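You operate a simulated robot arm through the tools that you are given. There is no shell and no other tool.

You are at the controls of a simulated robot arm. One attempt, no reset.

TASK
Pack the green crate on the top of the check bench. At the end: the black spool is in the green crate; the brown brass brush is in the green crate; the 4.0 wire die is in the green crate; the white film wad from the top of the check bench is on the beige plywood board; whatever was shut is shut again. Leave all else as you found it, and nothing knocked over.

The check looks at the end state, three seconds after you hand in, the way a careful person would. Anything else that was tipped, shoved, dropped, spilled or broken makes it a failure.

THE ROBOT
A 6-joint arm with a two-finger parallel gripper, fixed in place. Base frame: the origin is on the floor under the middle of its stand, x ahead of it, y to its left, z up; the work surface is at about z = 0.88. Units: m, degrees, N and s.
With the tool pointing down near the work surface it reaches from about 0.24 to 0.64 m from the base axis. Its first joint turns from -66.0 to 66.0 degrees. Payload 2.7 kg.
The TCP is the grasp point between the finger pads, 0.023 m short of the fingertips. In the tool frame z runs along the fingers and y along their closing line. The gripper opens to 0.094 m. The fingers are 0.038 m wide and 0.01 m thick; the gripper's body (0.054 by 0.096 m) begins 0.039 m behind the TCP.
Orientation is that of the tool frame in the base frame, as a unit quaternion [x, y, z, w]. With the fingers straight down and closing along the base's y, the tool's x points along the base's -x, its y along +y and its z along -z.

THE INTERFACE
- The arm moves only by the tool apply_moves. Its argument "series" is a list that holds one entry, the list of rows, each a list of 7 numbers: the shift along the tool's x, y, z in m, then the turn, a rotation vector about the tool's x, y, z in rad, then the finger opening in m, from 0 to 0.094. In form: [[[tx, ty, tz, wx, wy, wz, gripper], ...]]. A call has 1 to 20 rows; each row shifts and turns the commanded pose from where the row before left it, along the tool's axes as they then stand. Each row takes 0.2 s and may step no farther than 0.05 m and 8.6 degrees from the row before; otherwise, or with a gripper value out of range, the whole call is refused. Where a pose cannot be reached the arm comes as near as it can. A force on the tool above 40 N (or 10 N above the force at the start of the call, whichever is more), or a blocked arm, ends the call early, and 0.2 s more pass. The fingers move at their own pace (about 0.045 m/s each) and stop on an object; they squeeze with about 32 N. The grip force told is the motor's: it shows also when the fingers shut on nothing. Time passes only in rows, and 0.2 s behind the last, so rows that do not move let the fingers close. It gives the time, the measured TCP pose, the force on the tool (base axes), the opening and the grip force at its end, in the units of the frame above (readings bear some noise), with the torque about the TCP (base axes, N m) and any sound that the robot's microphone picked up.
- Cameras (640 x 400 px; columns grow to the right, rows downward): "scene" is fixed at [0.0772, -0.4393, 1.389]; the picture's right is [0.73, -0.68, 0.00], its down [-0.49, -0.53, -0.69] and it looks along [0.47, 0.51, -0.72] (base axes); focal length 309 px, centre (320, 200). "wrist" rides on the gripper at [0.087, 0.016, -0.074] in the tool frame; the picture's right is [-0.18, 0.98, 0.00], its down [-0.58, -0.11, -0.81] and it looks along [-0.79, -0.15, 0.59] (tool axes); focal length 243 px, centre (320, 200). There is no depth. A picture from a camera that has moved, and an enlarged one, comes with that camera's place and axes in the base frame and with its lens.
- get_image(camera): a new picture of that camera. The clock stands still meanwhile.
- enlarge(camera, box): a new picture of the part [left, top, right, bottom] of that camera's present view, enlarged. The clock stands still meanwhile.
- sign_off(): hands the job in; it is judged then, once.

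Places have to be worked out from the pictures, the camera data and where the tool is seen. Open the gripper and draw the arm clear of the work before you hand the job in, unless the task says otherwise.

The tools are called after "Request:" as name(argument=value, ...) on one line, values as JSON. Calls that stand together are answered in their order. apply_moves: Moves the arm, as the interface text tells. Its arguments: {"type":"object","properties":{"series":{"type":"array"}},"required":["series"]} The other tools are called the same way: get_image (camera) takes a picture; enlarge (camera, box) takes an enlarged picture of a part of a camera's view; sign_off () hands the job in.

At the start:

```text
time_s: 0.0
tool_pos: [0.3532, -0.1791, 1.1391]
ee_rot: [0.0, 1.0, -0.001, 0.0]
force: [-0.3, 0.4, -0.3]
moment: [-0.01, 0.0, -0.03]
finger_gap: 0.094
finger_force: 0.1
```

scene: 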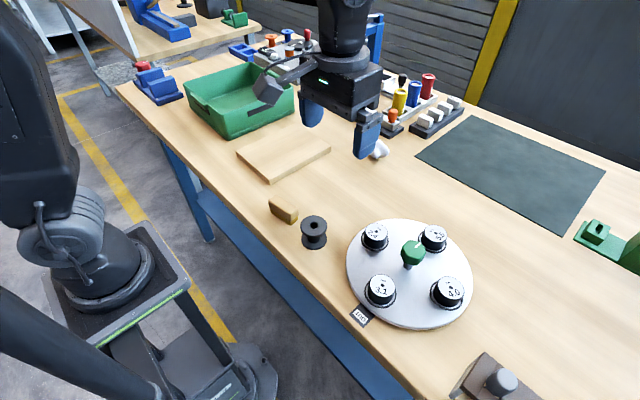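
wrist: 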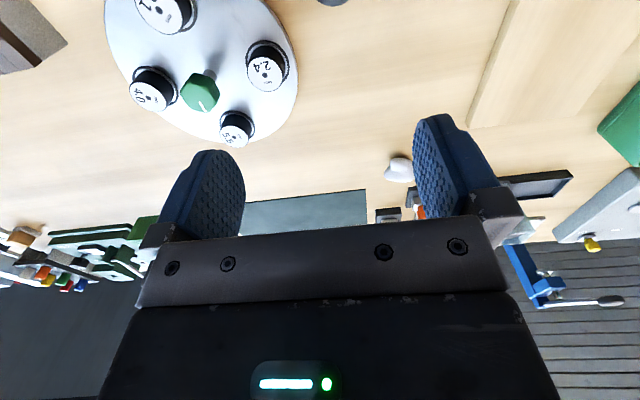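

I'll begin by looking more closely at the scene: the turntable with dies, the spool, the brush, the wad and the crate.

Request:
enlarge(camera="scene", box=[330, 200, 490, 340])

Request:
enlarge(camera="scene", box=[180, 40, 340, 260])

Request:
enlarge(camera="scene", box=[330, 60, 480, 170])

Request:
enlarge(camera="wrist", box=[90, 0, 320, 150])

```text
2.86 times, centred on (410, 270) of scene
camera zoom: at [0.0772, -0.4393, 1.389], right [0.73, -0.68, 0.0], down [-0.49, -0.53, -0.69], along [0.47, 0.51, -0.72], focal length 884 px, centre (63, 0)
```

zoom: 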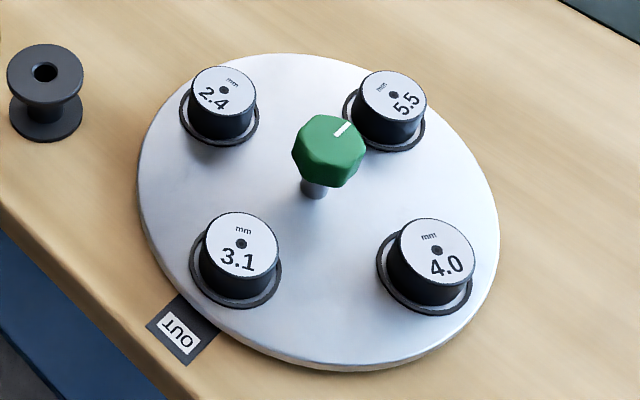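

```text
1.82 times, centred on (260, 150) of scene
camera zoom: at [0.0772, -0.4393, 1.389], right [0.73, -0.68, 0.0], down [-0.49, -0.53, -0.69], along [0.47, 0.51, -0.72], focal length 562 px, centre (429, 291)
```

zoom: 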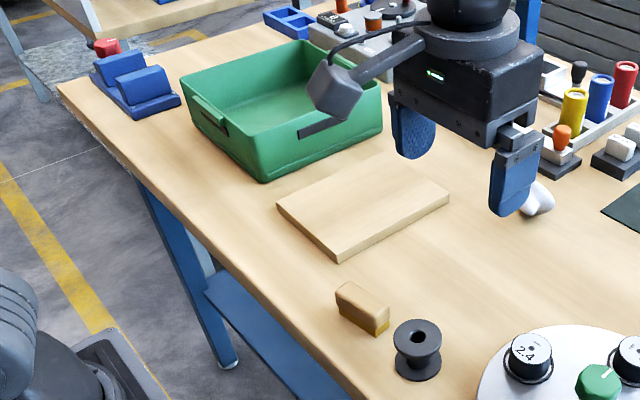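

```text
3.64 times, centred on (405, 115) of scene
camera zoom: at [0.0772, -0.4393, 1.389], right [0.73, -0.68, 0.0], down [-0.49, -0.53, -0.69], along [0.47, 0.51, -0.72], focal length 1124 px, centre (11, 509)
```

zoom: 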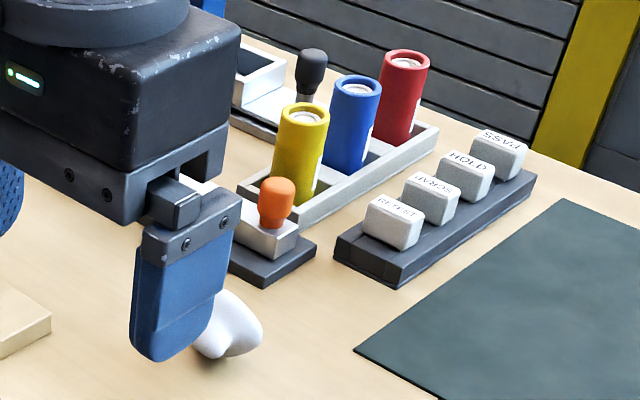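

```text
2.67 times, centred on (205, 75) of wrist
camera zoom: at [0.2668, -0.1621, 1.2138], right [0.18, 0.98, 0.0], down [0.58, -0.11, 0.81], along [0.79, -0.15, -0.59], focal length 647 px, centre (627, 533)
```

zoom: 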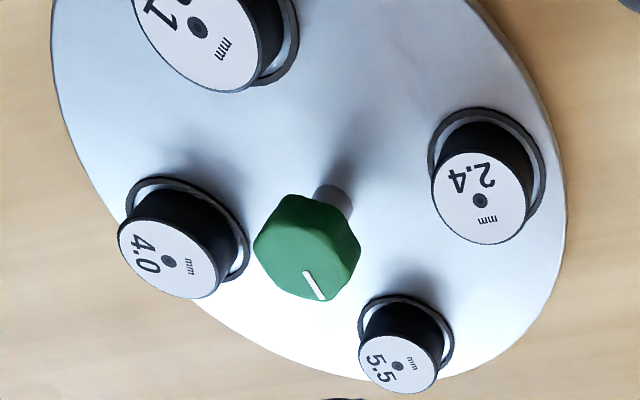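

The dies sit on a turntable near (0.40,-0.33); the spool is near (0.33,-0.15), the brush near (0.32,-0.06), the board near (0.43,0.09), the crate near (0.49,0.38) and the wad near (0.63,-0.07). I'll swing left at the present height to look into the crate and clear the scene camera's view.

Request:
apply_moves(series=[[[0, 0.048, 0, 0, 0, 0, 0.094], [0, 0.048, 0, 0, 0, 0, 0.094], [0, 0.048, 0, 0, 0, 0, 0.094], [0, 0.048, 0, 0, 0, 0, 0.094], [0, 0.048, 0, 0, 0, 0, 0.094], [0, 0.048, 0, 0, 0, 0, 0.094], [0, 0.048, 0, 0, 0, 0, 0.094], [0, 0.03, 0, 0, 0, 0, 0.094]]])

```text
time_s: 1.8
tool_pos: [0.3498, 0.1886, 1.1394]
ee_rot: [-0.001, 1.0, 0.0, 0.001]
force: [0.1, -0.7, 0.1]
moment: [0.02, 0.01, -0.01]
finger_gap: 0.0942
finger_force: 0.1
```

The arm is now at (0.35, 0.19, 1.14); I take both pictures to see the crate, board and the bench behind it.

Request:
get_image(camera="scene")

Request:
get_image(camera="wrist")

Request:
enlarge(camera="scene", box=[330, 60, 480, 170])

Request:
enlarge(camera="scene", box=[440, 180, 640, 400])

```text
taken
```

scene: 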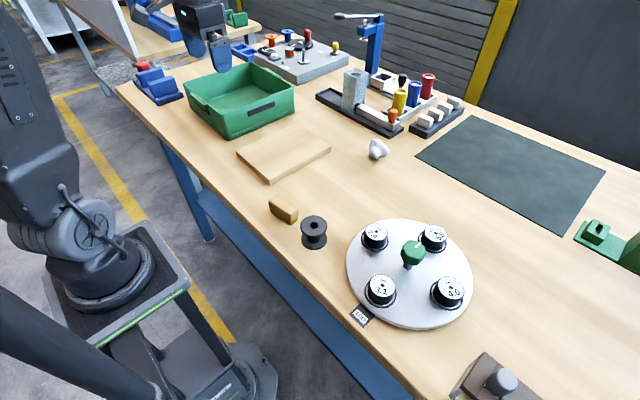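

```text
taken
camera wrist: at [0.2652, 0.2049, 1.2142], right [0.18, 0.98, 0.0], down [0.58, -0.11, 0.81], along [0.79, -0.15, -0.59], focal length 243 px, centre (320, 200)
```

wrist: 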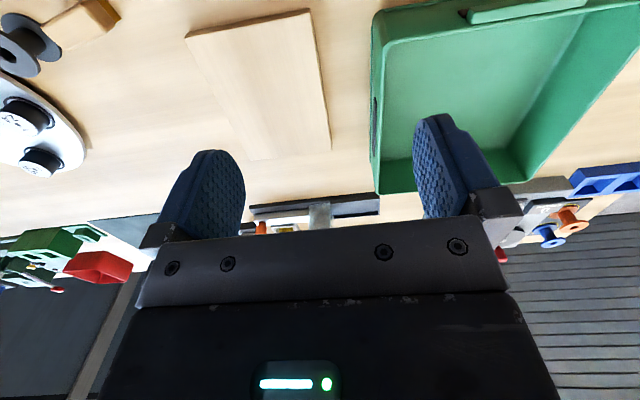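

```text
3.64 times, centred on (405, 115) of scene
camera zoom: at [0.0772, -0.4393, 1.389], right [0.73, -0.68, 0.0], down [-0.49, -0.53, -0.69], along [0.47, 0.51, -0.72], focal length 1124 px, centre (11, 509)
```

zoom: 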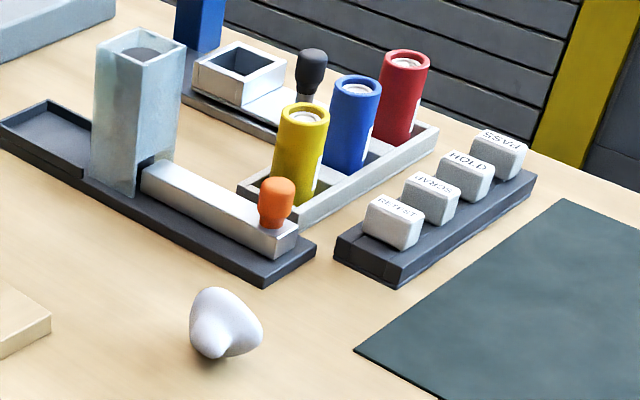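

```text
1.82 times, centred on (540, 290) of scene
camera zoom: at [0.0772, -0.4393, 1.389], right [0.73, -0.68, 0.0], down [-0.49, -0.53, -0.69], along [0.47, 0.51, -0.72], focal length 562 px, centre (-80, 36)
```

zoom: 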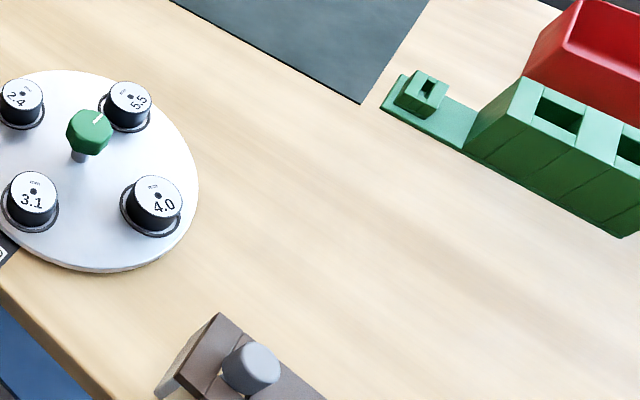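

The crate is empty and open, and its near rim corner is at roughly (0.36,0.25). I'll enlarge the crate in both views to work out its walls and rim height.

Request:
enlarge(camera="scene", box=[176, 55, 304, 145])

Request:
enlarge(camera="wrist", box=[350, 0, 640, 200])

Request:
enlarge(camera="scene", box=[230, 120, 340, 260])

```text
4.44 times, centred on (240, 100) of scene
camera zoom: at [0.0772, -0.4393, 1.389], right [0.73, -0.68, 0.0], down [-0.49, -0.53, -0.69], along [0.47, 0.51, -0.72], focal length 1374 px, centre (676, 644)
```

zoom: 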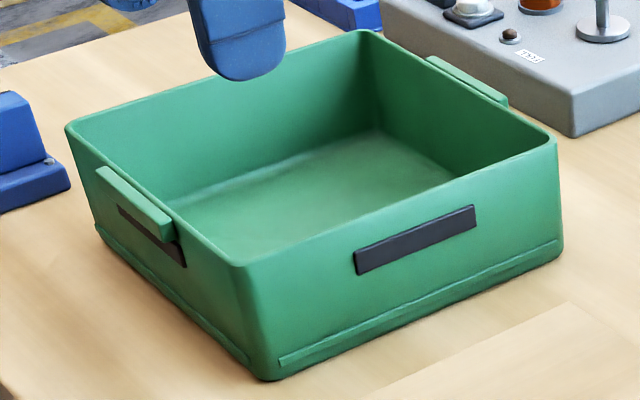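

```text
2.00 times, centred on (495, 100) of wrist
camera zoom: at [0.2652, 0.2049, 1.2142], right [0.18, 0.98, 0.0], down [0.58, -0.11, 0.81], along [0.79, -0.15, -0.59], focal length 485 px, centre (-30, 400)
```

zoom: 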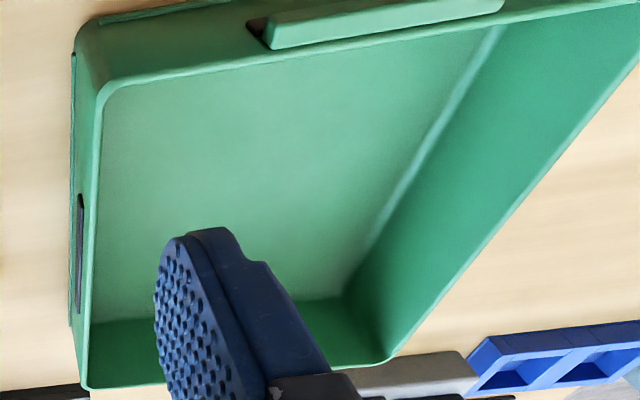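

```text
2.86 times, centred on (285, 190) of scene
camera zoom: at [0.0772, -0.4393, 1.389], right [0.73, -0.68, 0.0], down [-0.49, -0.53, -0.69], along [0.47, 0.51, -0.72], focal length 884 px, centre (420, 229)
```

zoom: 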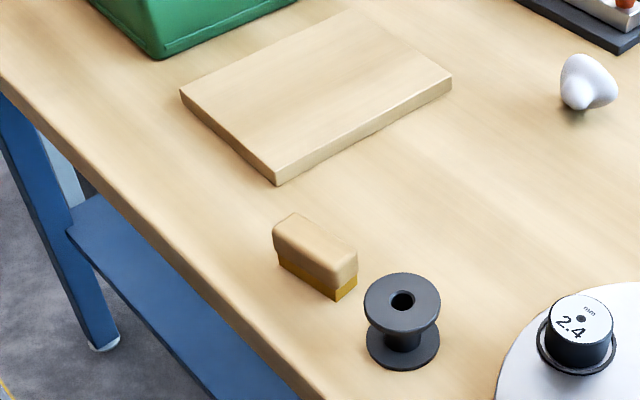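

Crate rim spans about x 0.37–0.60, y 0.24–0.465 at z≈0.975; the board spans x 0.36–0.555, y 0.035–0.187, with its top near 0.895. The spool stands at about (0.321,-0.157) with its top near 0.933, so I move above it with the opening reduced to 0.075.

Request:
apply_moves(series=[[[0.0036, -0.0432, 0.0112, 0, 0, 0, 0.075], [0.0036, -0.0432, 0.0112, 0, 0, 0, 0.075], [0.0036, -0.0432, 0.0112, 0, 0, 0, 0.075], [0.0036, -0.0432, 0.0112, 0, 0, 0, 0.075], [0.0036, -0.0432, 0.0112, 0, 0, 0, 0.075], [0.0036, -0.0432, 0.0112, 0, 0, 0, 0.075], [0.0036, -0.0432, 0.0112, 0, 0, 0, 0.075], [0.0036, -0.0432, 0.0112, 0, 0, 0, 0.075]]])

Request:
get_image(camera="wrist")

Request:
get_image(camera="scene")

```text
time_s: 3.6
tool_pos: [0.323, -0.1589, 1.0497]
ee_rot: [-0.001, 1.0, 0.0, 0.001]
force: [0.2, 0.1, 0.5]
moment: [0.04, -0.03, -0.03]
finger_gap: 0.0747
finger_force: 0.1
```

```text
taken
camera wrist: at [0.2376, -0.1431, 1.1242], right [0.18, 0.98, 0.0], down [0.58, -0.11, 0.81], along [0.79, -0.15, -0.59], focal length 243 px, centre (320, 200)
```

wrist: 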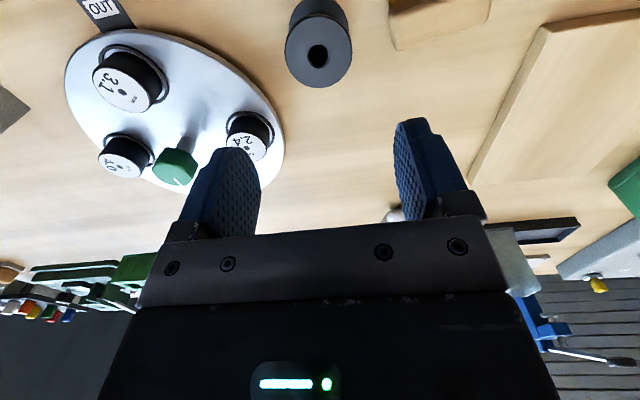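

```text
taken
```

scene: 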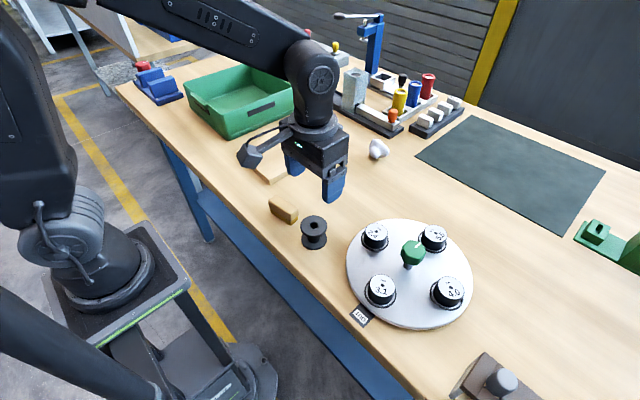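

The wrist view puts the spool top at (0.317,-0.160), agreeing with the scene estimate to a few mm. I descend to 0.955 with a 4 mm shift and check again.

Request:
apply_moves(series=[[[0.002, 0, 0.032, 0, 0, 0, 0.075], [0.002, 0, 0.032, 0, 0, 0, 0.075], [0, 0, 0.031, 0, 0, 0, 0.075], [0, 0, 0, 0, 0, 0, 0.075]]])

Request:
get_image(camera="wrist")

Request:
enlarge(camera="scene", box=[250, 160, 390, 260])

```text
time_s: 4.6
tool_pos: [0.32, -0.159, 0.9531]
ee_rot: [0.001, 1.0, 0.0, -0.001]
force: [0.6, 0.4, -0.6]
moment: [0.03, -0.03, 0.02]
finger_gap: 0.0749
finger_force: 0.0
```

```text
taken
camera wrist: at [0.2345, -0.1419, 1.0286], right [0.18, 0.98, 0.0], down [0.58, -0.11, 0.81], along [0.79, -0.15, -0.59], focal length 243 px, centre (320, 200)
```

wrist: 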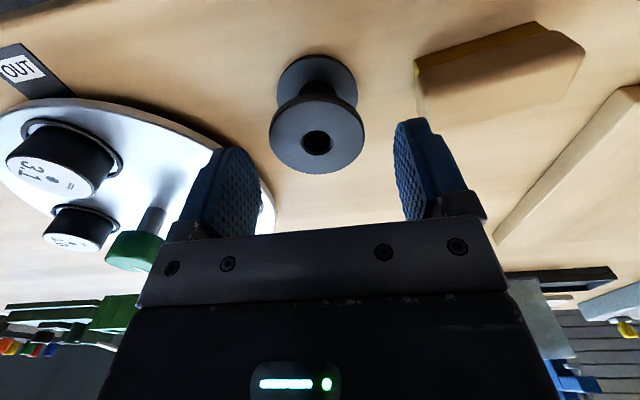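

```text
4.00 times, centred on (320, 210) of scene
camera zoom: at [0.0772, -0.4393, 1.389], right [0.73, -0.68, 0.0], down [-0.49, -0.53, -0.69], along [0.47, 0.51, -0.72], focal length 1237 px, centre (320, 160)
```

zoom: 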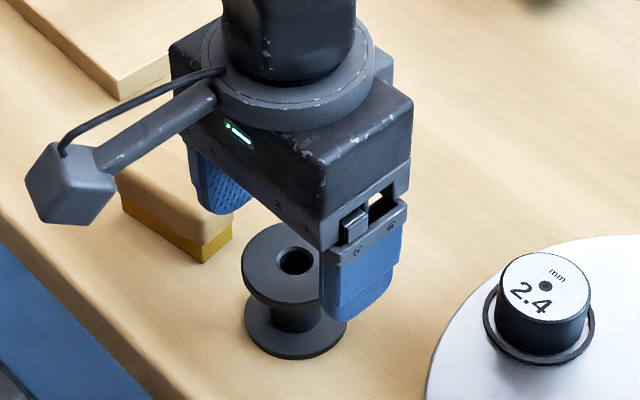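

Spool centre reads (0.315,-0.159), so the fingers straddle it well. I shift 3 mm, descend to 0.907 and close.

Request:
apply_moves(series=[[[0.003, 0, 0.016, 0, 0, 0, 0.075], [0, 0, 0.016, 0, 0, 0, 0.075], [0, 0, 0.013, 0, 0, 0, 0.075], [0, 0, 0, 0, 0, 0, 0.075], [0, 0, 0, 0, 0, 0, 0.04], [0, 0, 0, 0, 0, 0, 0.04], [0, 0, 0, 0, 0, 0, 0.04], [0, 0, 0, 0, 0, 0, 0.04]]])

Request:
get_image(camera="wrist")

Request:
enlarge(camera="scene", box=[250, 160, 390, 260])

```text
time_s: 6.4
tool_pos: [0.3181, -0.1581, 0.91]
ee_rot: [-0.001, 1.0, 0.0, 0.0]
force: [0.5, -0.4, -0.3]
moment: [0.01, 0.01, -0.02]
finger_gap: 0.0479
finger_force: 32.0
```

```text
taken
camera wrist: at [0.2315, -0.1416, 0.9839], right [0.18, 0.98, 0.0], down [0.58, -0.11, 0.81], along [0.79, -0.15, -0.59], focal length 243 px, centre (320, 200)
```

wrist: 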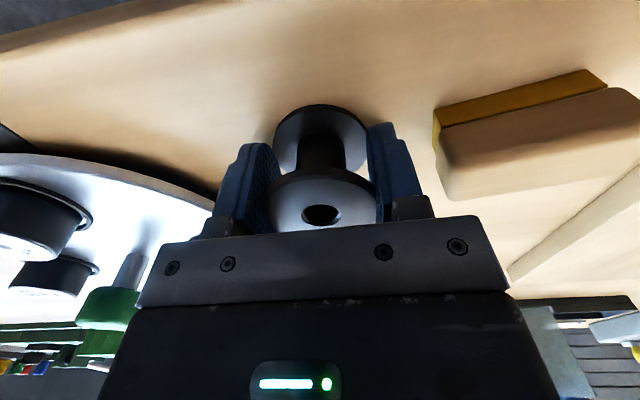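

```text
4.00 times, centred on (320, 210) of scene
camera zoom: at [0.0772, -0.4393, 1.389], right [0.73, -0.68, 0.0], down [-0.49, -0.53, -0.69], along [0.47, 0.51, -0.72], focal length 1237 px, centre (320, 160)
```

zoom: 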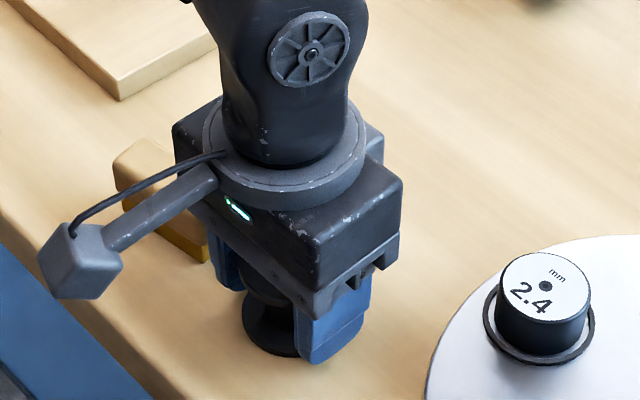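

The grip holds at 0.048 m with 32 N. I lift straight up to about 1.07.

Request:
apply_moves(series=[[[0, 0, -0.01, 0, 0, 0, 0.04], [0, 0, -0.03, 0, 0, 0, 0.04], [0, 0, -0.04, 0, 0, 0, 0.04], [0, 0, -0.04, 0, 0, 0, 0.04], [0, 0, -0.04, 0, 0, 0, 0.04]]])

Request:
get_image(camera="wrist")

Request:
get_image(camera="scene")

```text
time_s: 7.6
tool_pos: [0.3174, -0.1585, 1.0696]
ee_rot: [0.001, 1.0, 0.001, 0.0]
force: [-0.5, -0.8, 0.1]
moment: [0.01, 0.01, -0.02]
finger_gap: 0.0467
finger_force: 31.6
```

```text
taken
camera wrist: at [0.2312, -0.1413, 1.1449], right [0.18, 0.98, 0.0], down [0.58, -0.11, 0.81], along [0.79, -0.15, -0.59], focal length 243 px, centre (320, 200)
```

wrist: 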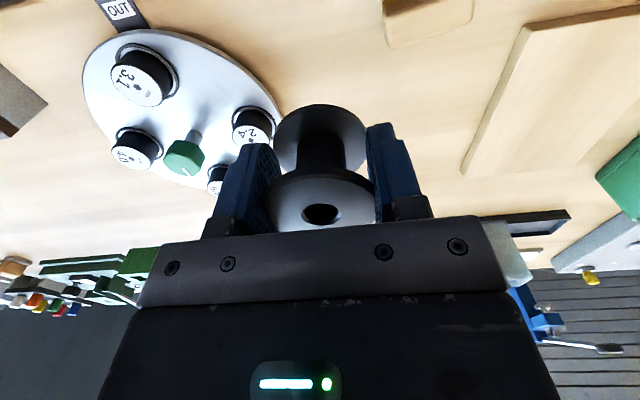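

```text
taken
```

scene: 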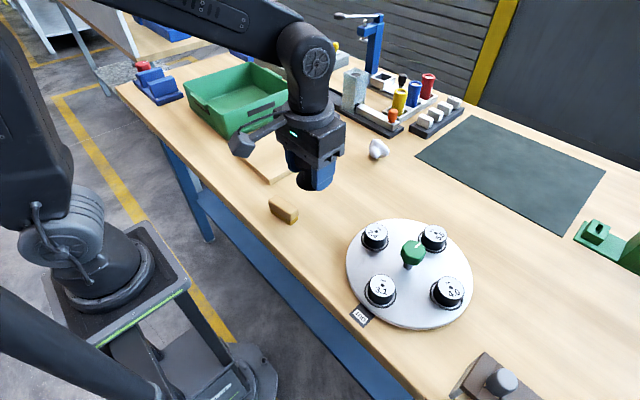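

The spool is held upright. I carry it to above the crate at (0.51, 0.31).

Request:
apply_moves(series=[[[-0.016, 0.039, 0, 0, 0, 0, 0.04], [-0.016, 0.039, 0, 0, 0, 0, 0.04], [-0.016, 0.039, 0, 0, 0, 0, 0.04], [-0.016, 0.039, 0, 0, 0, 0, 0.04], [-0.016, 0.039, 0, 0, 0, 0, 0.04], [-0.016, 0.039, 0, 0, 0, 0, 0.04], [-0.016, 0.039, 0, 0, 0, 0, 0.04], [-0.016, 0.039, 0, 0, 0, 0, 0.04], [-0.016, 0.039, 0, 0, 0, 0, 0.04], [-0.016, 0.039, 0, 0, 0, 0, 0.04], [-0.016, 0.039, 0, 0, 0, 0, 0.04], [-0.016, 0.039, 0, 0, 0, 0, 0.04]]])

Request:
get_image(camera="wrist")

Request:
get_image(camera="scene")

```text
time_s: 10.2
tool_pos: [0.5105, 0.3112, 1.0697]
ee_rot: [0.0, 1.0, -0.001, -0.002]
force: [-0.7, 0.6, -0.1]
moment: [0.04, -0.01, 0.01]
finger_gap: 0.0447
finger_force: 31.5
```

```text
taken
camera wrist: at [0.4236, 0.3272, 1.144], right [0.18, 0.98, 0.0], down [0.58, -0.11, 0.81], along [0.79, -0.15, -0.59], focal length 243 px, centre (320, 200)
```

wrist: 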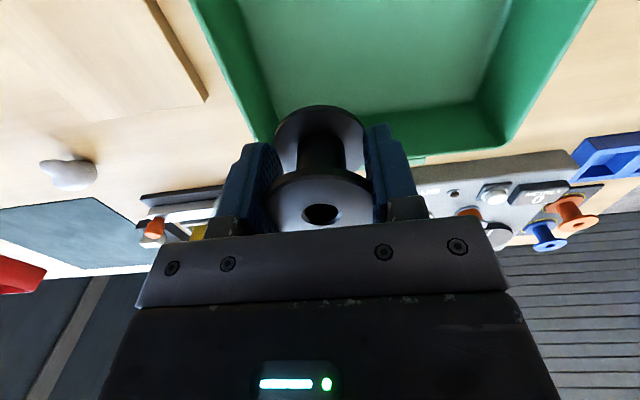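

```text
taken
```

scene: 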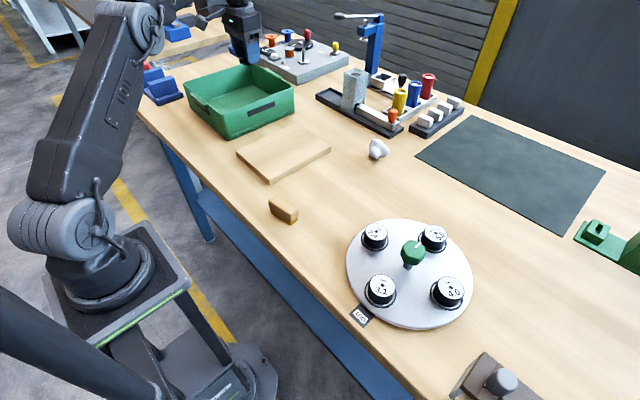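

The spool is over the crate interior with clearance on all sides. I lower to about 0.93, then look.

Request:
apply_moves(series=[[[0, 0, 0.04, 0, 0, 0, 0.04], [0, 0, 0.04, 0, 0, 0, 0.04], [0, 0, 0.035, 0, 0, 0, 0.04], [0, 0, 0.02, 0, 0, 0, 0.04], [0, 0, 0, 0, 0, 0, 0.04]]])

Request:
get_image(camera="wrist")

Request:
enlarge(camera="scene", box=[176, 45, 304, 145])

```text
time_s: 11.4
tool_pos: [0.5093, 0.3097, 0.9349]
ee_rot: [0.0, 1.0, 0.001, 0.0]
force: [-1.0, -0.3, -0.4]
moment: [0.01, 0.04, 0.01]
finger_gap: 0.0447
finger_force: 32.0
```

```text
taken
camera wrist: at [0.4229, 0.3267, 1.0092], right [0.18, 0.98, 0.0], down [0.58, -0.11, 0.81], along [0.79, -0.15, -0.59], focal length 243 px, centre (320, 200)
```

wrist: 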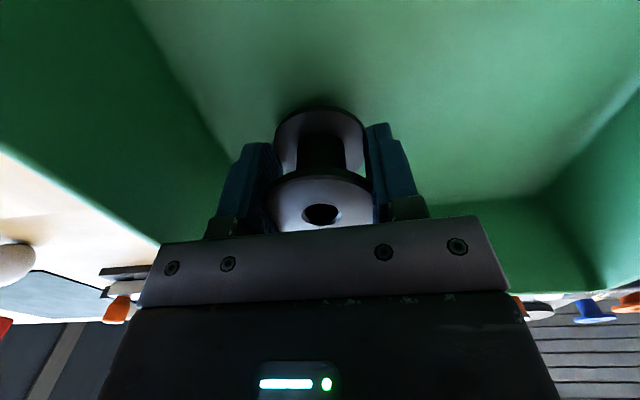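

```text
4.00 times, centred on (240, 95) of scene
camera zoom: at [0.0772, -0.4393, 1.389], right [0.73, -0.68, 0.0], down [-0.49, -0.53, -0.69], along [0.47, 0.51, -0.72], focal length 1237 px, centre (640, 620)
```

zoom: 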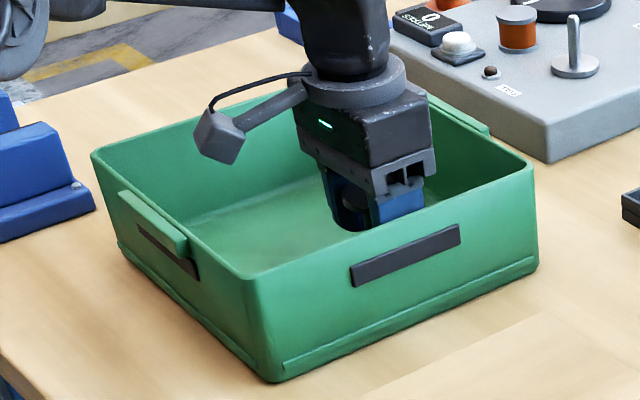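

All is clear inside the crate. I lower further in small steps to about 0.917, watching the force.

Request:
apply_moves(series=[[[0, 0, 0.01, 0, 0, 0, 0.04], [0, 0, 0.005, 0, 0, 0, 0.04], [0, 0, 0.003, 0, 0, 0, 0.04], [0, 0, 0, 0, 0, 0, 0.04]]])

Request:
get_image(camera="wrist")

```text
time_s: 12.4
tool_pos: [0.5089, 0.3104, 0.9174]
ee_rot: [0.0, 1.0, 0.001, 0.0]
force: [-0.1, -1.3, 0.4]
moment: [-0.01, 0.02, -0.03]
finger_gap: 0.0447
finger_force: 32.1
```

```text
taken
camera wrist: at [0.4229, 0.3267, 0.9916], right [0.18, 0.98, 0.0], down [0.58, -0.11, 0.81], along [0.79, -0.15, -0.59], focal length 243 px, centre (320, 200)
```

wrist: 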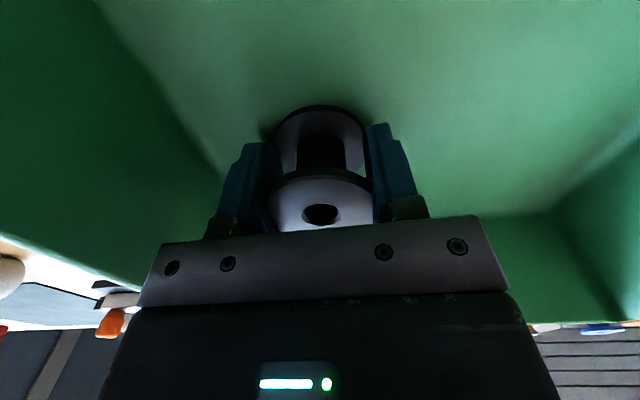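

No contact yet; I go down 2 mm at a time.

Request:
apply_moves(series=[[[0, 0, 0.002, 0, 0, 0, 0.04], [0, 0, 0.001, 0, 0, 0, 0.04], [0, 0, 0, 0, 0, 0, 0.04]]])

```text
time_s: 13.2
tool_pos: [0.5086, 0.3107, 0.9157]
ee_rot: [0.001, 1.0, 0.001, 0.001]
force: [-3.6, 0.1, 16.3]
moment: [-0.18, 0.25, -0.01]
finger_gap: 0.0446
finger_force: 32.3
```

Contact with the crate floor (16 N). I ease up 1 mm and open to 0.07.

Request:
apply_moves(series=[[[0, 0, -0.001, 0, 0, 0, 0.04], [0, 0, 0, 0, 0, 0, 0.05], [0, 0, 0, 0, 0, 0, 0.06], [0, 0, 0, 0, 0, 0, 0.07], [0, 0, 0, 0, 0, 0, 0.07]]])

Request:
get_image(camera="wrist")

```text
time_s: 14.4
tool_pos: [0.5088, 0.3105, 0.9155]
ee_rot: [0.0, 1.0, 0.0, -0.001]
force: [-0.3, -1.1, -0.7]
moment: [0.02, 0.01, 0.02]
finger_gap: 0.0702
finger_force: 0.1
```

```text
taken
camera wrist: at [0.4228, 0.3265, 0.9895], right [0.18, 0.98, 0.0], down [0.58, -0.11, 0.81], along [0.79, -0.15, -0.59], focal length 243 px, centre (320, 200)
```

wrist: 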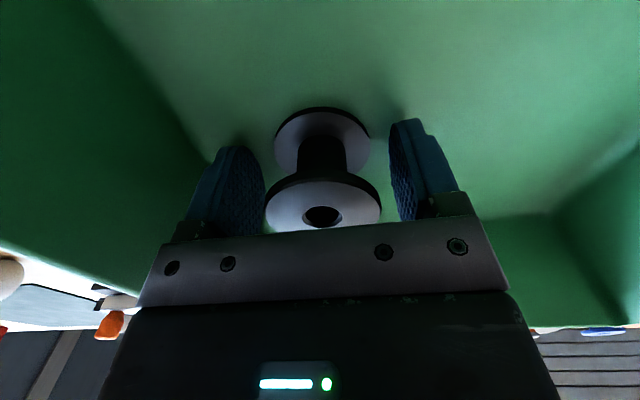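

The spool stands free on the crate floor. I raise the gripper straight out.

Request:
apply_moves(series=[[[0, 0, -0.02, 0, 0, 0, 0.07], [0, 0, -0.04, 0, 0, 0, 0.07], [0, 0, -0.045, 0, 0, 0, 0.07], [0, 0, -0.045, 0, 0, 0, 0.07]]])

Request:
get_image(camera="wrist")

```text
time_s: 15.4
tool_pos: [0.5081, 0.3098, 1.0642]
ee_rot: [0.0, 1.0, 0.0, -0.001]
force: [0.8, -0.1, 0.3]
moment: [-0.01, 0.0, -0.01]
finger_gap: 0.0697
finger_force: 0.1
```

```text
taken
camera wrist: at [0.4229, 0.3264, 1.1386], right [0.18, 0.98, 0.0], down [0.58, -0.11, 0.81], along [0.79, -0.15, -0.59], focal length 243 px, centre (320, 200)
```

wrist: 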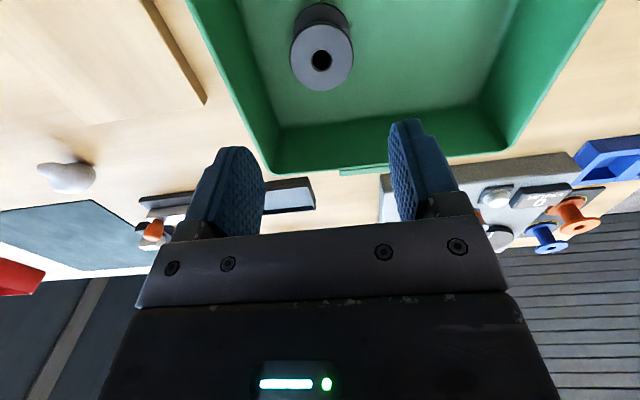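

The spool is upright in the crate. Next the brush: its centre is near (0.315,-0.064) with its long axis about 6° off the y axis; I move over it and begin turning the tool so the fingers close across it.

Request:
apply_moves(series=[[[0.019, -0.0374, 0, 0, 0, 0, 0.07], [0.019, -0.0374, 0, 0, 0, 0, 0.07], [0.019, -0.0374, 0, 0, 0, 0, 0.07], [0.019, -0.0374, 0, 0, 0, 0, 0.07], [0.019, -0.0374, 0, 0, 0, 0, 0.07], [0.019, -0.0374, 0, 0, 0, 0, 0.07], [0.019, -0.0374, 0, 0, 0, 0, 0.07], [0.019, -0.0374, 0, 0, 0, 0, 0.07], [0.019, -0.0374, 0, 0, 0, 0, 0.07], [0.019, -0.0374, 0, 0, 0, 0, 0.07], [0, 0, 0, 0, 0, 0, 0.07]]])

Request:
get_image(camera="wrist")

```text
time_s: 17.8
tool_pos: [0.3193, -0.0644, 1.0646]
ee_rot: [0.0, 1.0, 0.0, 0.0]
force: [0.0, -0.6, -0.3]
moment: [0.02, -0.02, 0.01]
finger_gap: 0.07
finger_force: 0.1
```

```text
taken
camera wrist: at [0.2328, -0.0476, 1.14], right [0.18, 0.98, 0.0], down [0.58, -0.11, 0.81], along [0.79, -0.15, -0.59], focal length 243 px, centre (320, 200)
```

wrist: 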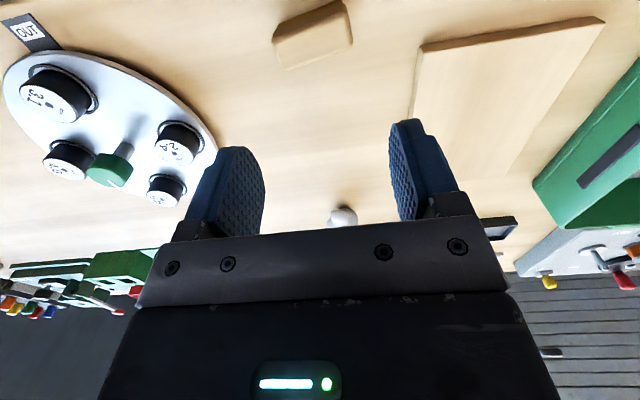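

The brush centre reads (0.314,-0.066). I turn the tool 95° about the vertical at this height.

Request:
apply_moves(series=[[[0, 0, 0, 0, 0, -0.1382, 0.07], [0, 0, 0, 0, 0, -0.1382, 0.07], [0, 0, 0, 0, 0, -0.1382, 0.07], [0, 0, 0, 0, 0, -0.1382, 0.07], [0, 0, 0, 0, 0, -0.1382, 0.07], [0, 0, 0, 0, 0, -0.1382, 0.07], [0, 0, 0, 0, 0, -0.1382, 0.07], [0, 0, 0, 0, 0, -0.1382, 0.07], [0, 0, 0, 0, 0, -0.1382, 0.07], [0, 0, 0, 0, 0, -0.1382, 0.07], [0, 0, 0, 0, 0, -0.1382, 0.07], [0, 0, 0, 0, 0, -0.1382, 0.07], [0, 0, 0, 0, 0, 0, 0.07]]])

Request:
get_image(camera="wrist")

Request:
get_image(camera="scene")

```text
time_s: 20.6
tool_pos: [0.3188, -0.0652, 1.0646]
ee_rot: [0.738, -0.675, 0.0, 0.0]
force: [0.2, -0.1, -0.8]
moment: [0.01, 0.02, -0.03]
finger_gap: 0.0699
finger_force: 0.2
```

```text
taken
camera wrist: at [0.3111, -0.1516, 1.1392], right [-1.0, 0.09, 0.0], down [0.06, 0.59, 0.81], along [0.08, 0.8, -0.59], focal length 243 px, centre (320, 200)
```

wrist: 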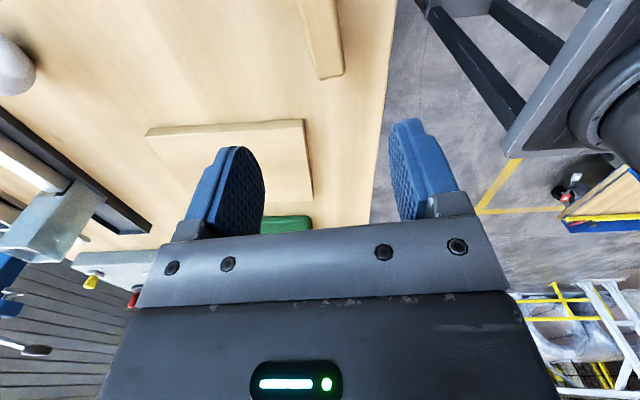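

```text
taken
```

scene: 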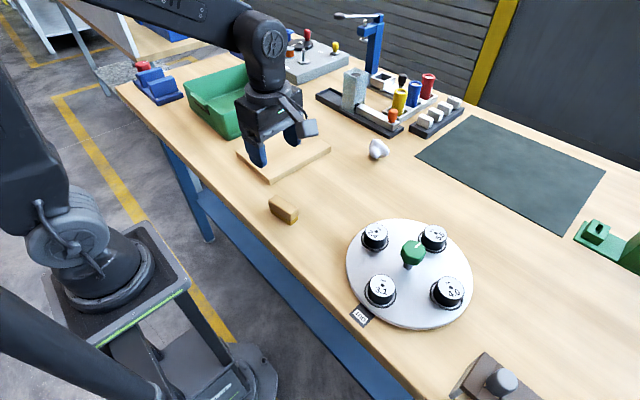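

The turn worked (ee_rot shows 95°). I enlarge the brush in both views to fix its height and centre before descending.

Request:
enlarge(camera="scene", box=[255, 185, 311, 230])

Request:
enlarge(camera="wrist", box=[250, 0, 400, 100])

```text
8.89 times, centred on (283, 208) of scene
camera zoom: at [0.0772, -0.4393, 1.389], right [0.73, -0.68, 0.0], down [-0.49, -0.53, -0.69], along [0.47, 0.51, -0.72], focal length 2749 px, centre (649, 133)
```

zoom: 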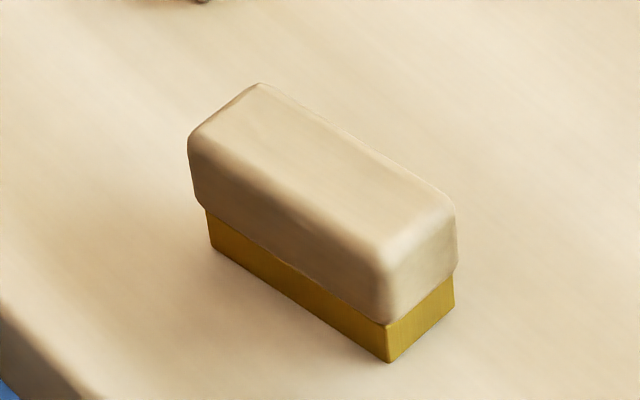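

```text
4.00 times, centred on (325, 50) of wrist
camera zoom: at [0.3111, -0.1516, 1.1392], right [-1.0, 0.09, 0.0], down [0.06, 0.59, 0.81], along [0.08, 0.8, -0.59], focal length 970 px, centre (300, 800)
```

zoom: 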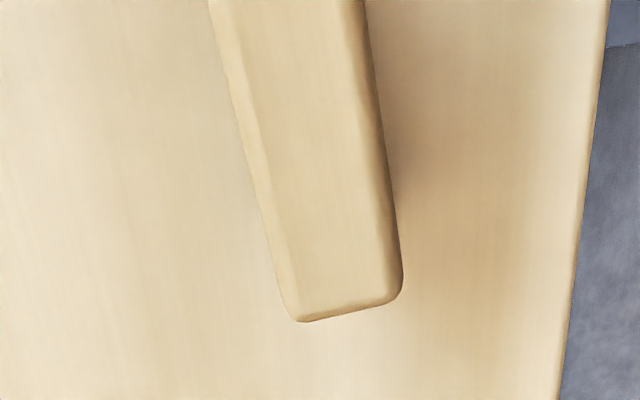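

The wood block spans z≈0.892–0.916 with the bristles below, centre about (0.316,-0.063). I descend to 0.905 with a 0.06 opening.

Request:
apply_moves(series=[[[-0.0023, 0.0028, 0.04, 0, 0, 0, 0.06], [0, 0, 0.045, 0, 0, 0, 0.06], [0, 0, 0.04, 0, 0, 0, 0.06], [0, 0, 0, 0, 0, 0, 0.06]]])

Request:
get_image(camera="wrist")

Request:
enlarge(camera="scene", box=[230, 150, 350, 240])

```text
time_s: 21.6
tool_pos: [0.3158, -0.0613, 0.9395]
ee_rot: [0.738, -0.675, 0.0, 0.0]
force: [-0.1, -0.3, 0.6]
moment: [0.03, 0.02, -0.01]
finger_gap: 0.0599
finger_force: 0.1
```

```text
taken
camera wrist: at [0.3081, -0.1488, 1.0142], right [-1.0, 0.1, 0.0], down [0.06, 0.59, 0.81], along [0.08, 0.8, -0.59], focal length 243 px, centre (320, 200)
```

wrist: 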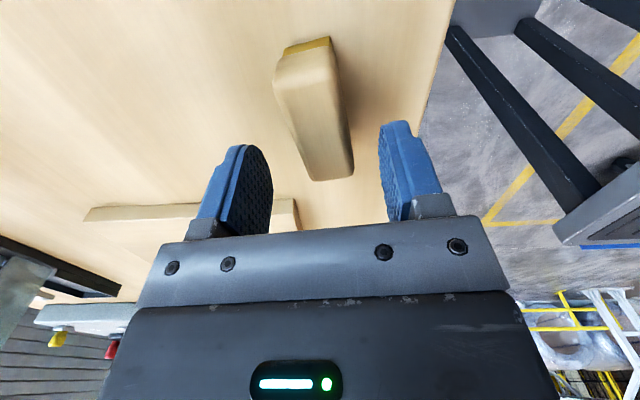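

```text
4.44 times, centred on (290, 195) of scene
camera zoom: at [0.0772, -0.4393, 1.389], right [0.73, -0.68, 0.0], down [-0.49, -0.53, -0.69], along [0.47, 0.51, -0.72], focal length 1374 px, centre (453, 222)
```

zoom: 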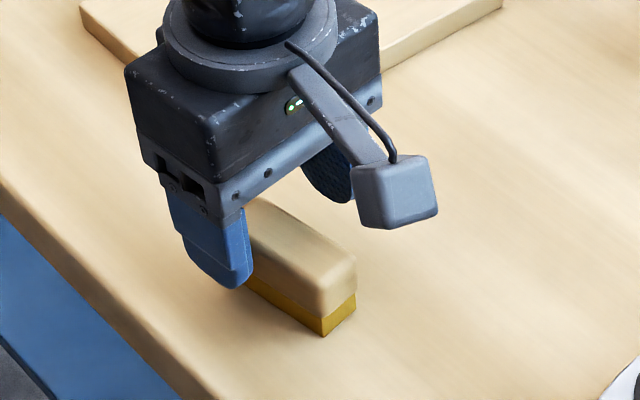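

The fingers straddle the brush evenly. I descend to 0.905 and close.

Request:
apply_moves(series=[[[0, -0.001, 0.02, 0, 0, 0, 0.06], [0, 0, 0.0145, 0, 0, 0, 0.06], [0, 0, 0, 0, 0, 0, 0.06], [0, 0, 0, 0, 0, 0, 0.015], [0, 0, 0, 0, 0, 0, 0.015], [0, 0, 0, 0, 0, 0, 0.015], [0, 0, 0, 0, 0, 0, 0.015], [0, 0, 0, 0, 0, 0, 0.015]]])

Request:
get_image(camera="wrist")

```text
time_s: 23.4
tool_pos: [0.3168, -0.0616, 0.9053]
ee_rot: [0.738, -0.675, 0.0, 0.0]
force: [-0.1, 0.1, -0.5]
moment: [0.02, 0.01, 0.0]
finger_gap: 0.0275
finger_force: 32.1
```

```text
taken
camera wrist: at [0.3092, -0.149, 0.98], right [-1.0, 0.1, 0.0], down [0.06, 0.59, 0.81], along [0.08, 0.8, -0.59], focal length 243 px, centre (320, 200)
```

wrist: 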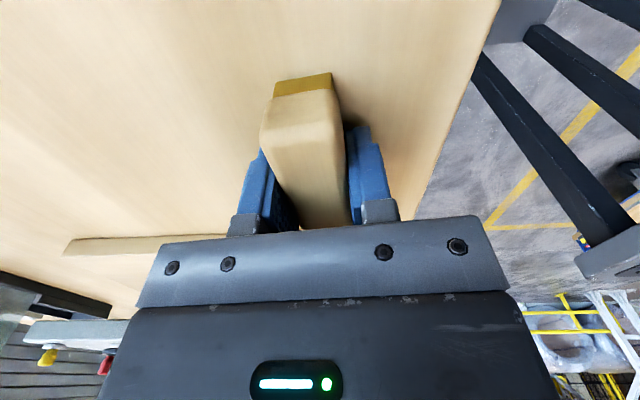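

The brush is gripped (0.0275 m, 32 N). I lift it to about 1.065 and carry it toward the crate at (0.425, 0.39).

Request:
apply_moves(series=[[[0, 0, -0.01, 0, 0, 0, 0.015], [0, 0, -0.03, 0, 0, 0, 0.015], [0, 0, -0.04, 0, 0, 0, 0.015], [0, 0, -0.04, 0, 0, 0, 0.015], [0, 0, -0.04, 0, 0, 0, 0.015], [-0.0399, -0.01334, 0, 0, 0, 0, 0.015], [-0.0399, -0.01334, 0, 0, 0, 0, 0.015], [-0.0399, -0.01334, 0, 0, 0, 0, 0.015], [-0.0399, -0.01334, 0, 0, 0, 0, 0.015], [-0.0399, -0.01334, 0, 0, 0, 0, 0.015], [-0.0399, -0.01334, 0, 0, 0, 0, 0.015], [-0.0399, -0.01334, 0, 0, 0, 0, 0.015], [-0.0399, -0.01334, 0, 0, 0, 0, 0.015], [-0.0399, -0.01334, 0, 0, 0, 0, 0.015], [-0.0399, -0.01334, 0, 0, 0, 0, 0.015], [-0.0399, -0.01334, 0, 0, 0, 0, 0.015], [0, 0, 0, 0, 0, 0, 0.015]]])

Request:
get_image(camera="wrist")

Request:
get_image(camera="scene")

```text
time_s: 27.0
tool_pos: [0.4232, 0.3887, 1.0655]
ee_rot: [0.738, -0.674, 0.001, 0.0]
force: [0.1, -1.4, -0.7]
moment: [0.02, -0.01, 0.0]
finger_gap: 0.0274
finger_force: 32.0
```

```text
taken
camera wrist: at [0.4157, 0.3016, 1.1395], right [-1.0, 0.1, 0.0], down [0.06, 0.59, 0.81], along [0.08, 0.8, -0.59], focal length 243 px, centre (320, 200)
```

wrist: 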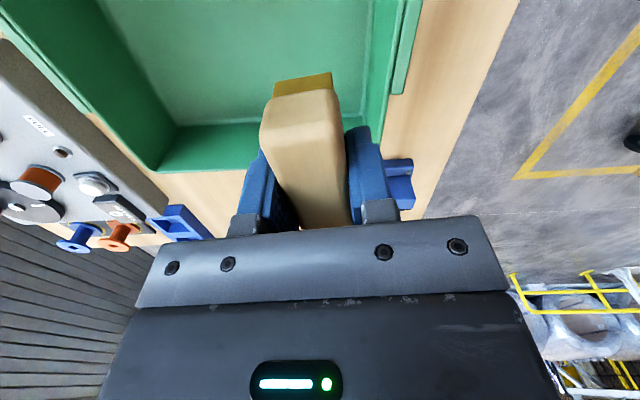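

```text
taken
```

scene: 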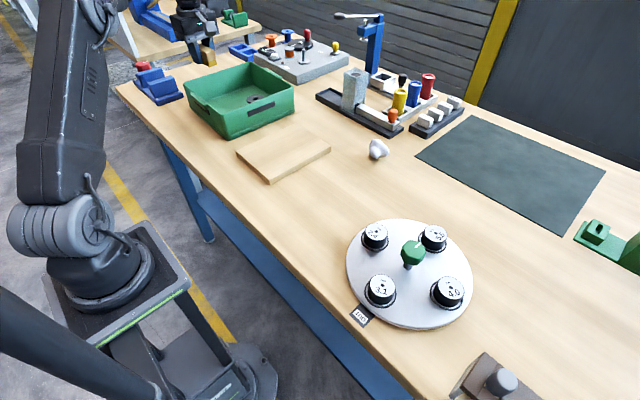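

The body would be tight to the near wall here, so I shift 22 mm to +x and lower to about 0.93.

Request:
apply_moves(series=[[[0.0019, -0.0219, 0, 0, 0, 0, 0.015], [0, 0, 0.04, 0, 0, 0, 0.015], [0, 0, 0.04, 0, 0, 0, 0.015], [0, 0, 0.04, 0, 0, 0, 0.015], [0, 0, 0.015, 0, 0, 0, 0.015], [0, 0, 0, 0, 0, 0, 0.015]]])

Request:
get_image(camera="wrist")

Request:
enlarge(camera="scene", box=[176, 45, 304, 145])

```text
time_s: 28.4
tool_pos: [0.4462, 0.3871, 0.9287]
ee_rot: [0.738, -0.675, -0.001, 0.0]
force: [0.1, 0.5, -0.1]
moment: [-0.01, 0.0, -0.01]
finger_gap: 0.0276
finger_force: 32.3
```

```text
taken
camera wrist: at [0.4384, 0.3006, 1.0045], right [-1.0, 0.1, 0.0], down [0.06, 0.59, 0.81], along [0.08, 0.8, -0.59], focal length 243 px, centre (320, 200)
```

wrist: 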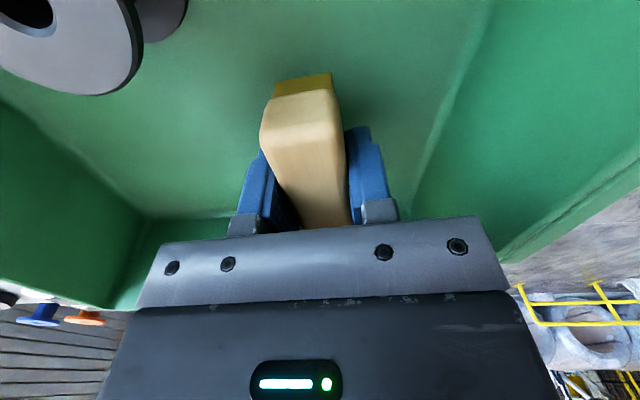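

```text
4.00 times, centred on (240, 95) of scene
camera zoom: at [0.0772, -0.4393, 1.389], right [0.73, -0.68, 0.0], down [-0.49, -0.53, -0.69], along [0.47, 0.51, -0.72], focal length 1237 px, centre (640, 620)
```

zoom: 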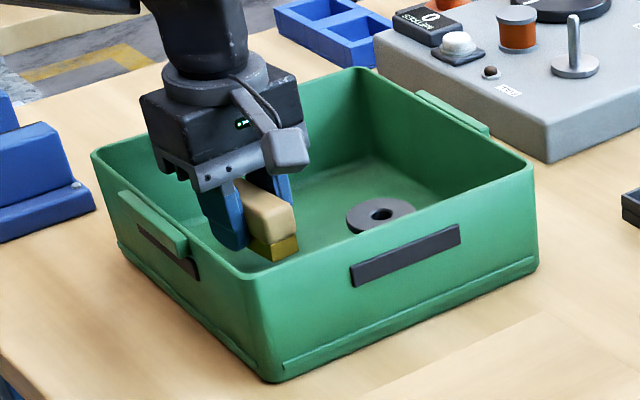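

Clear of the walls and the spool. I lower to 0.914 and then by small steps until contact.

Request:
apply_moves(series=[[[0, 0, 0.012, 0, 0, 0, 0.015], [0, 0, 0.003, 0, 0, 0, 0.015], [0, 0, 0.001, 0, 0, 0, 0.015], [0, 0, 0.001, 0, 0, 0, 0.015], [0, 0, 0, 0, 0, 0, 0.015]]])

```text
time_s: 29.6
tool_pos: [0.4463, 0.3879, 0.9138]
ee_rot: [0.738, -0.675, 0.0, -0.001]
force: [-0.2, -0.8, -1.4]
moment: [-0.01, 0.02, 0.02]
finger_gap: 0.0278
finger_force: 31.3
```

No contact yet at 0.913; I continue down 2 mm more.

Request:
apply_moves(series=[[[0, 0, 0.001, 0, 0, 0, 0.015], [0, 0, 0.001, 0, 0, 0, 0.015], [0, 0, 0, 0, 0, 0, 0.015]]])

```text
time_s: 30.4
tool_pos: [0.4459, 0.387, 0.9112]
ee_rot: [0.738, -0.675, 0.0, 0.0]
force: [-0.3, -0.4, 0.9]
moment: [0.02, 0.0, 0.0]
finger_gap: 0.0274
finger_force: 32.0
```

Force is just starting to show (0.9 N); another millimetre at a time.

Request:
apply_moves(series=[[[0, 0, 0.001, 0, 0, 0, 0.015], [0, 0, 0, 0, 0, 0, 0.015]]])

```text
time_s: 31.0
tool_pos: [0.4462, 0.3882, 0.9113]
ee_rot: [0.738, -0.675, 0.001, -0.001]
force: [0.1, -0.7, 6.4]
moment: [-0.23, 0.04, -0.01]
finger_gap: 0.0271
finger_force: 32.4
```

Contact with the floor (6 N). I open to 0.055, then rise straight out.

Request:
apply_moves(series=[[[0, 0, 0, 0, 0, 0, 0.035], [0, 0, 0, 0, 0, 0, 0.05], [0, 0, 0, 0, 0, 0, 0.055], [0, 0, 0, 0, 0, 0, 0.055], [0, 0, -0.02, 0, 0, 0, 0.055], [0, 0, -0.04, 0, 0, 0, 0.055], [0, 0, -0.045, 0, 0, 0, 0.055], [0, 0, -0.045, 0, 0, 0, 0.055], [0, 0, -0.03, 0, 0, 0, 0.055]]])

Request:
get_image(camera="wrist")

Request:
get_image(camera="scene")

```text
time_s: 33.0
tool_pos: [0.4458, 0.3888, 1.0904]
ee_rot: [0.738, -0.675, 0.0, 0.001]
force: [-0.5, 0.3, -0.5]
moment: [0.0, -0.01, 0.05]
finger_gap: 0.0548
finger_force: 0.2
```

```text
taken
camera wrist: at [0.4382, 0.3007, 1.1648], right [-1.0, 0.1, 0.0], down [0.06, 0.59, 0.81], along [0.08, 0.8, -0.59], focal length 243 px, centre (320, 200)
```

wrist: 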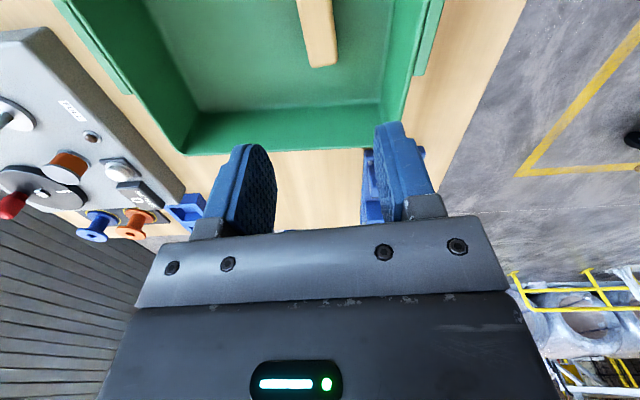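

```text
taken
```

scene: 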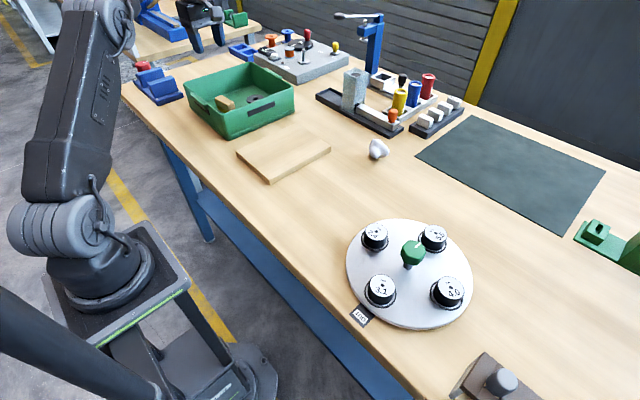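

The brush and spool are both standing in the crate. Triangulating the 4.0 die from both cameras gives its top at about (0.393,-0.404,0.935), on a disc at about 0.908; it can be reached directly without turning the carousel. I turn the tool back to its first heading.

Request:
apply_moves(series=[[[0, 0, 0, 0, 0, 0.1382, 0.065], [0, 0, 0, 0, 0, 0.1382, 0.065], [0, 0, 0, 0, 0, 0.1382, 0.065], [0, 0, 0, 0, 0, 0.1382, 0.065], [0, 0, 0, 0, 0, 0.1382, 0.065], [0, 0, 0, 0, 0, 0.1382, 0.065], [0, 0, 0, 0, 0, 0.1382, 0.065], [0, 0, 0, 0, 0, 0.1382, 0.065], [0, 0, 0, 0, 0, 0.1382, 0.065], [0, 0, 0, 0, 0, 0.1382, 0.065], [0, 0, 0, 0, 0, 0.1382, 0.065], [0, 0, 0, 0, 0, 0.1382, 0.065], [0, 0, 0, 0, 0, 0, 0.065]]])

```text
time_s: 35.8
tool_pos: [0.4459, 0.388, 1.09]
ee_rot: [0.001, 1.0, 0.0, 0.0]
force: [0.4, -0.9, 0.1]
moment: [0.01, 0.01, -0.05]
finger_gap: 0.0651
finger_force: 0.1
```

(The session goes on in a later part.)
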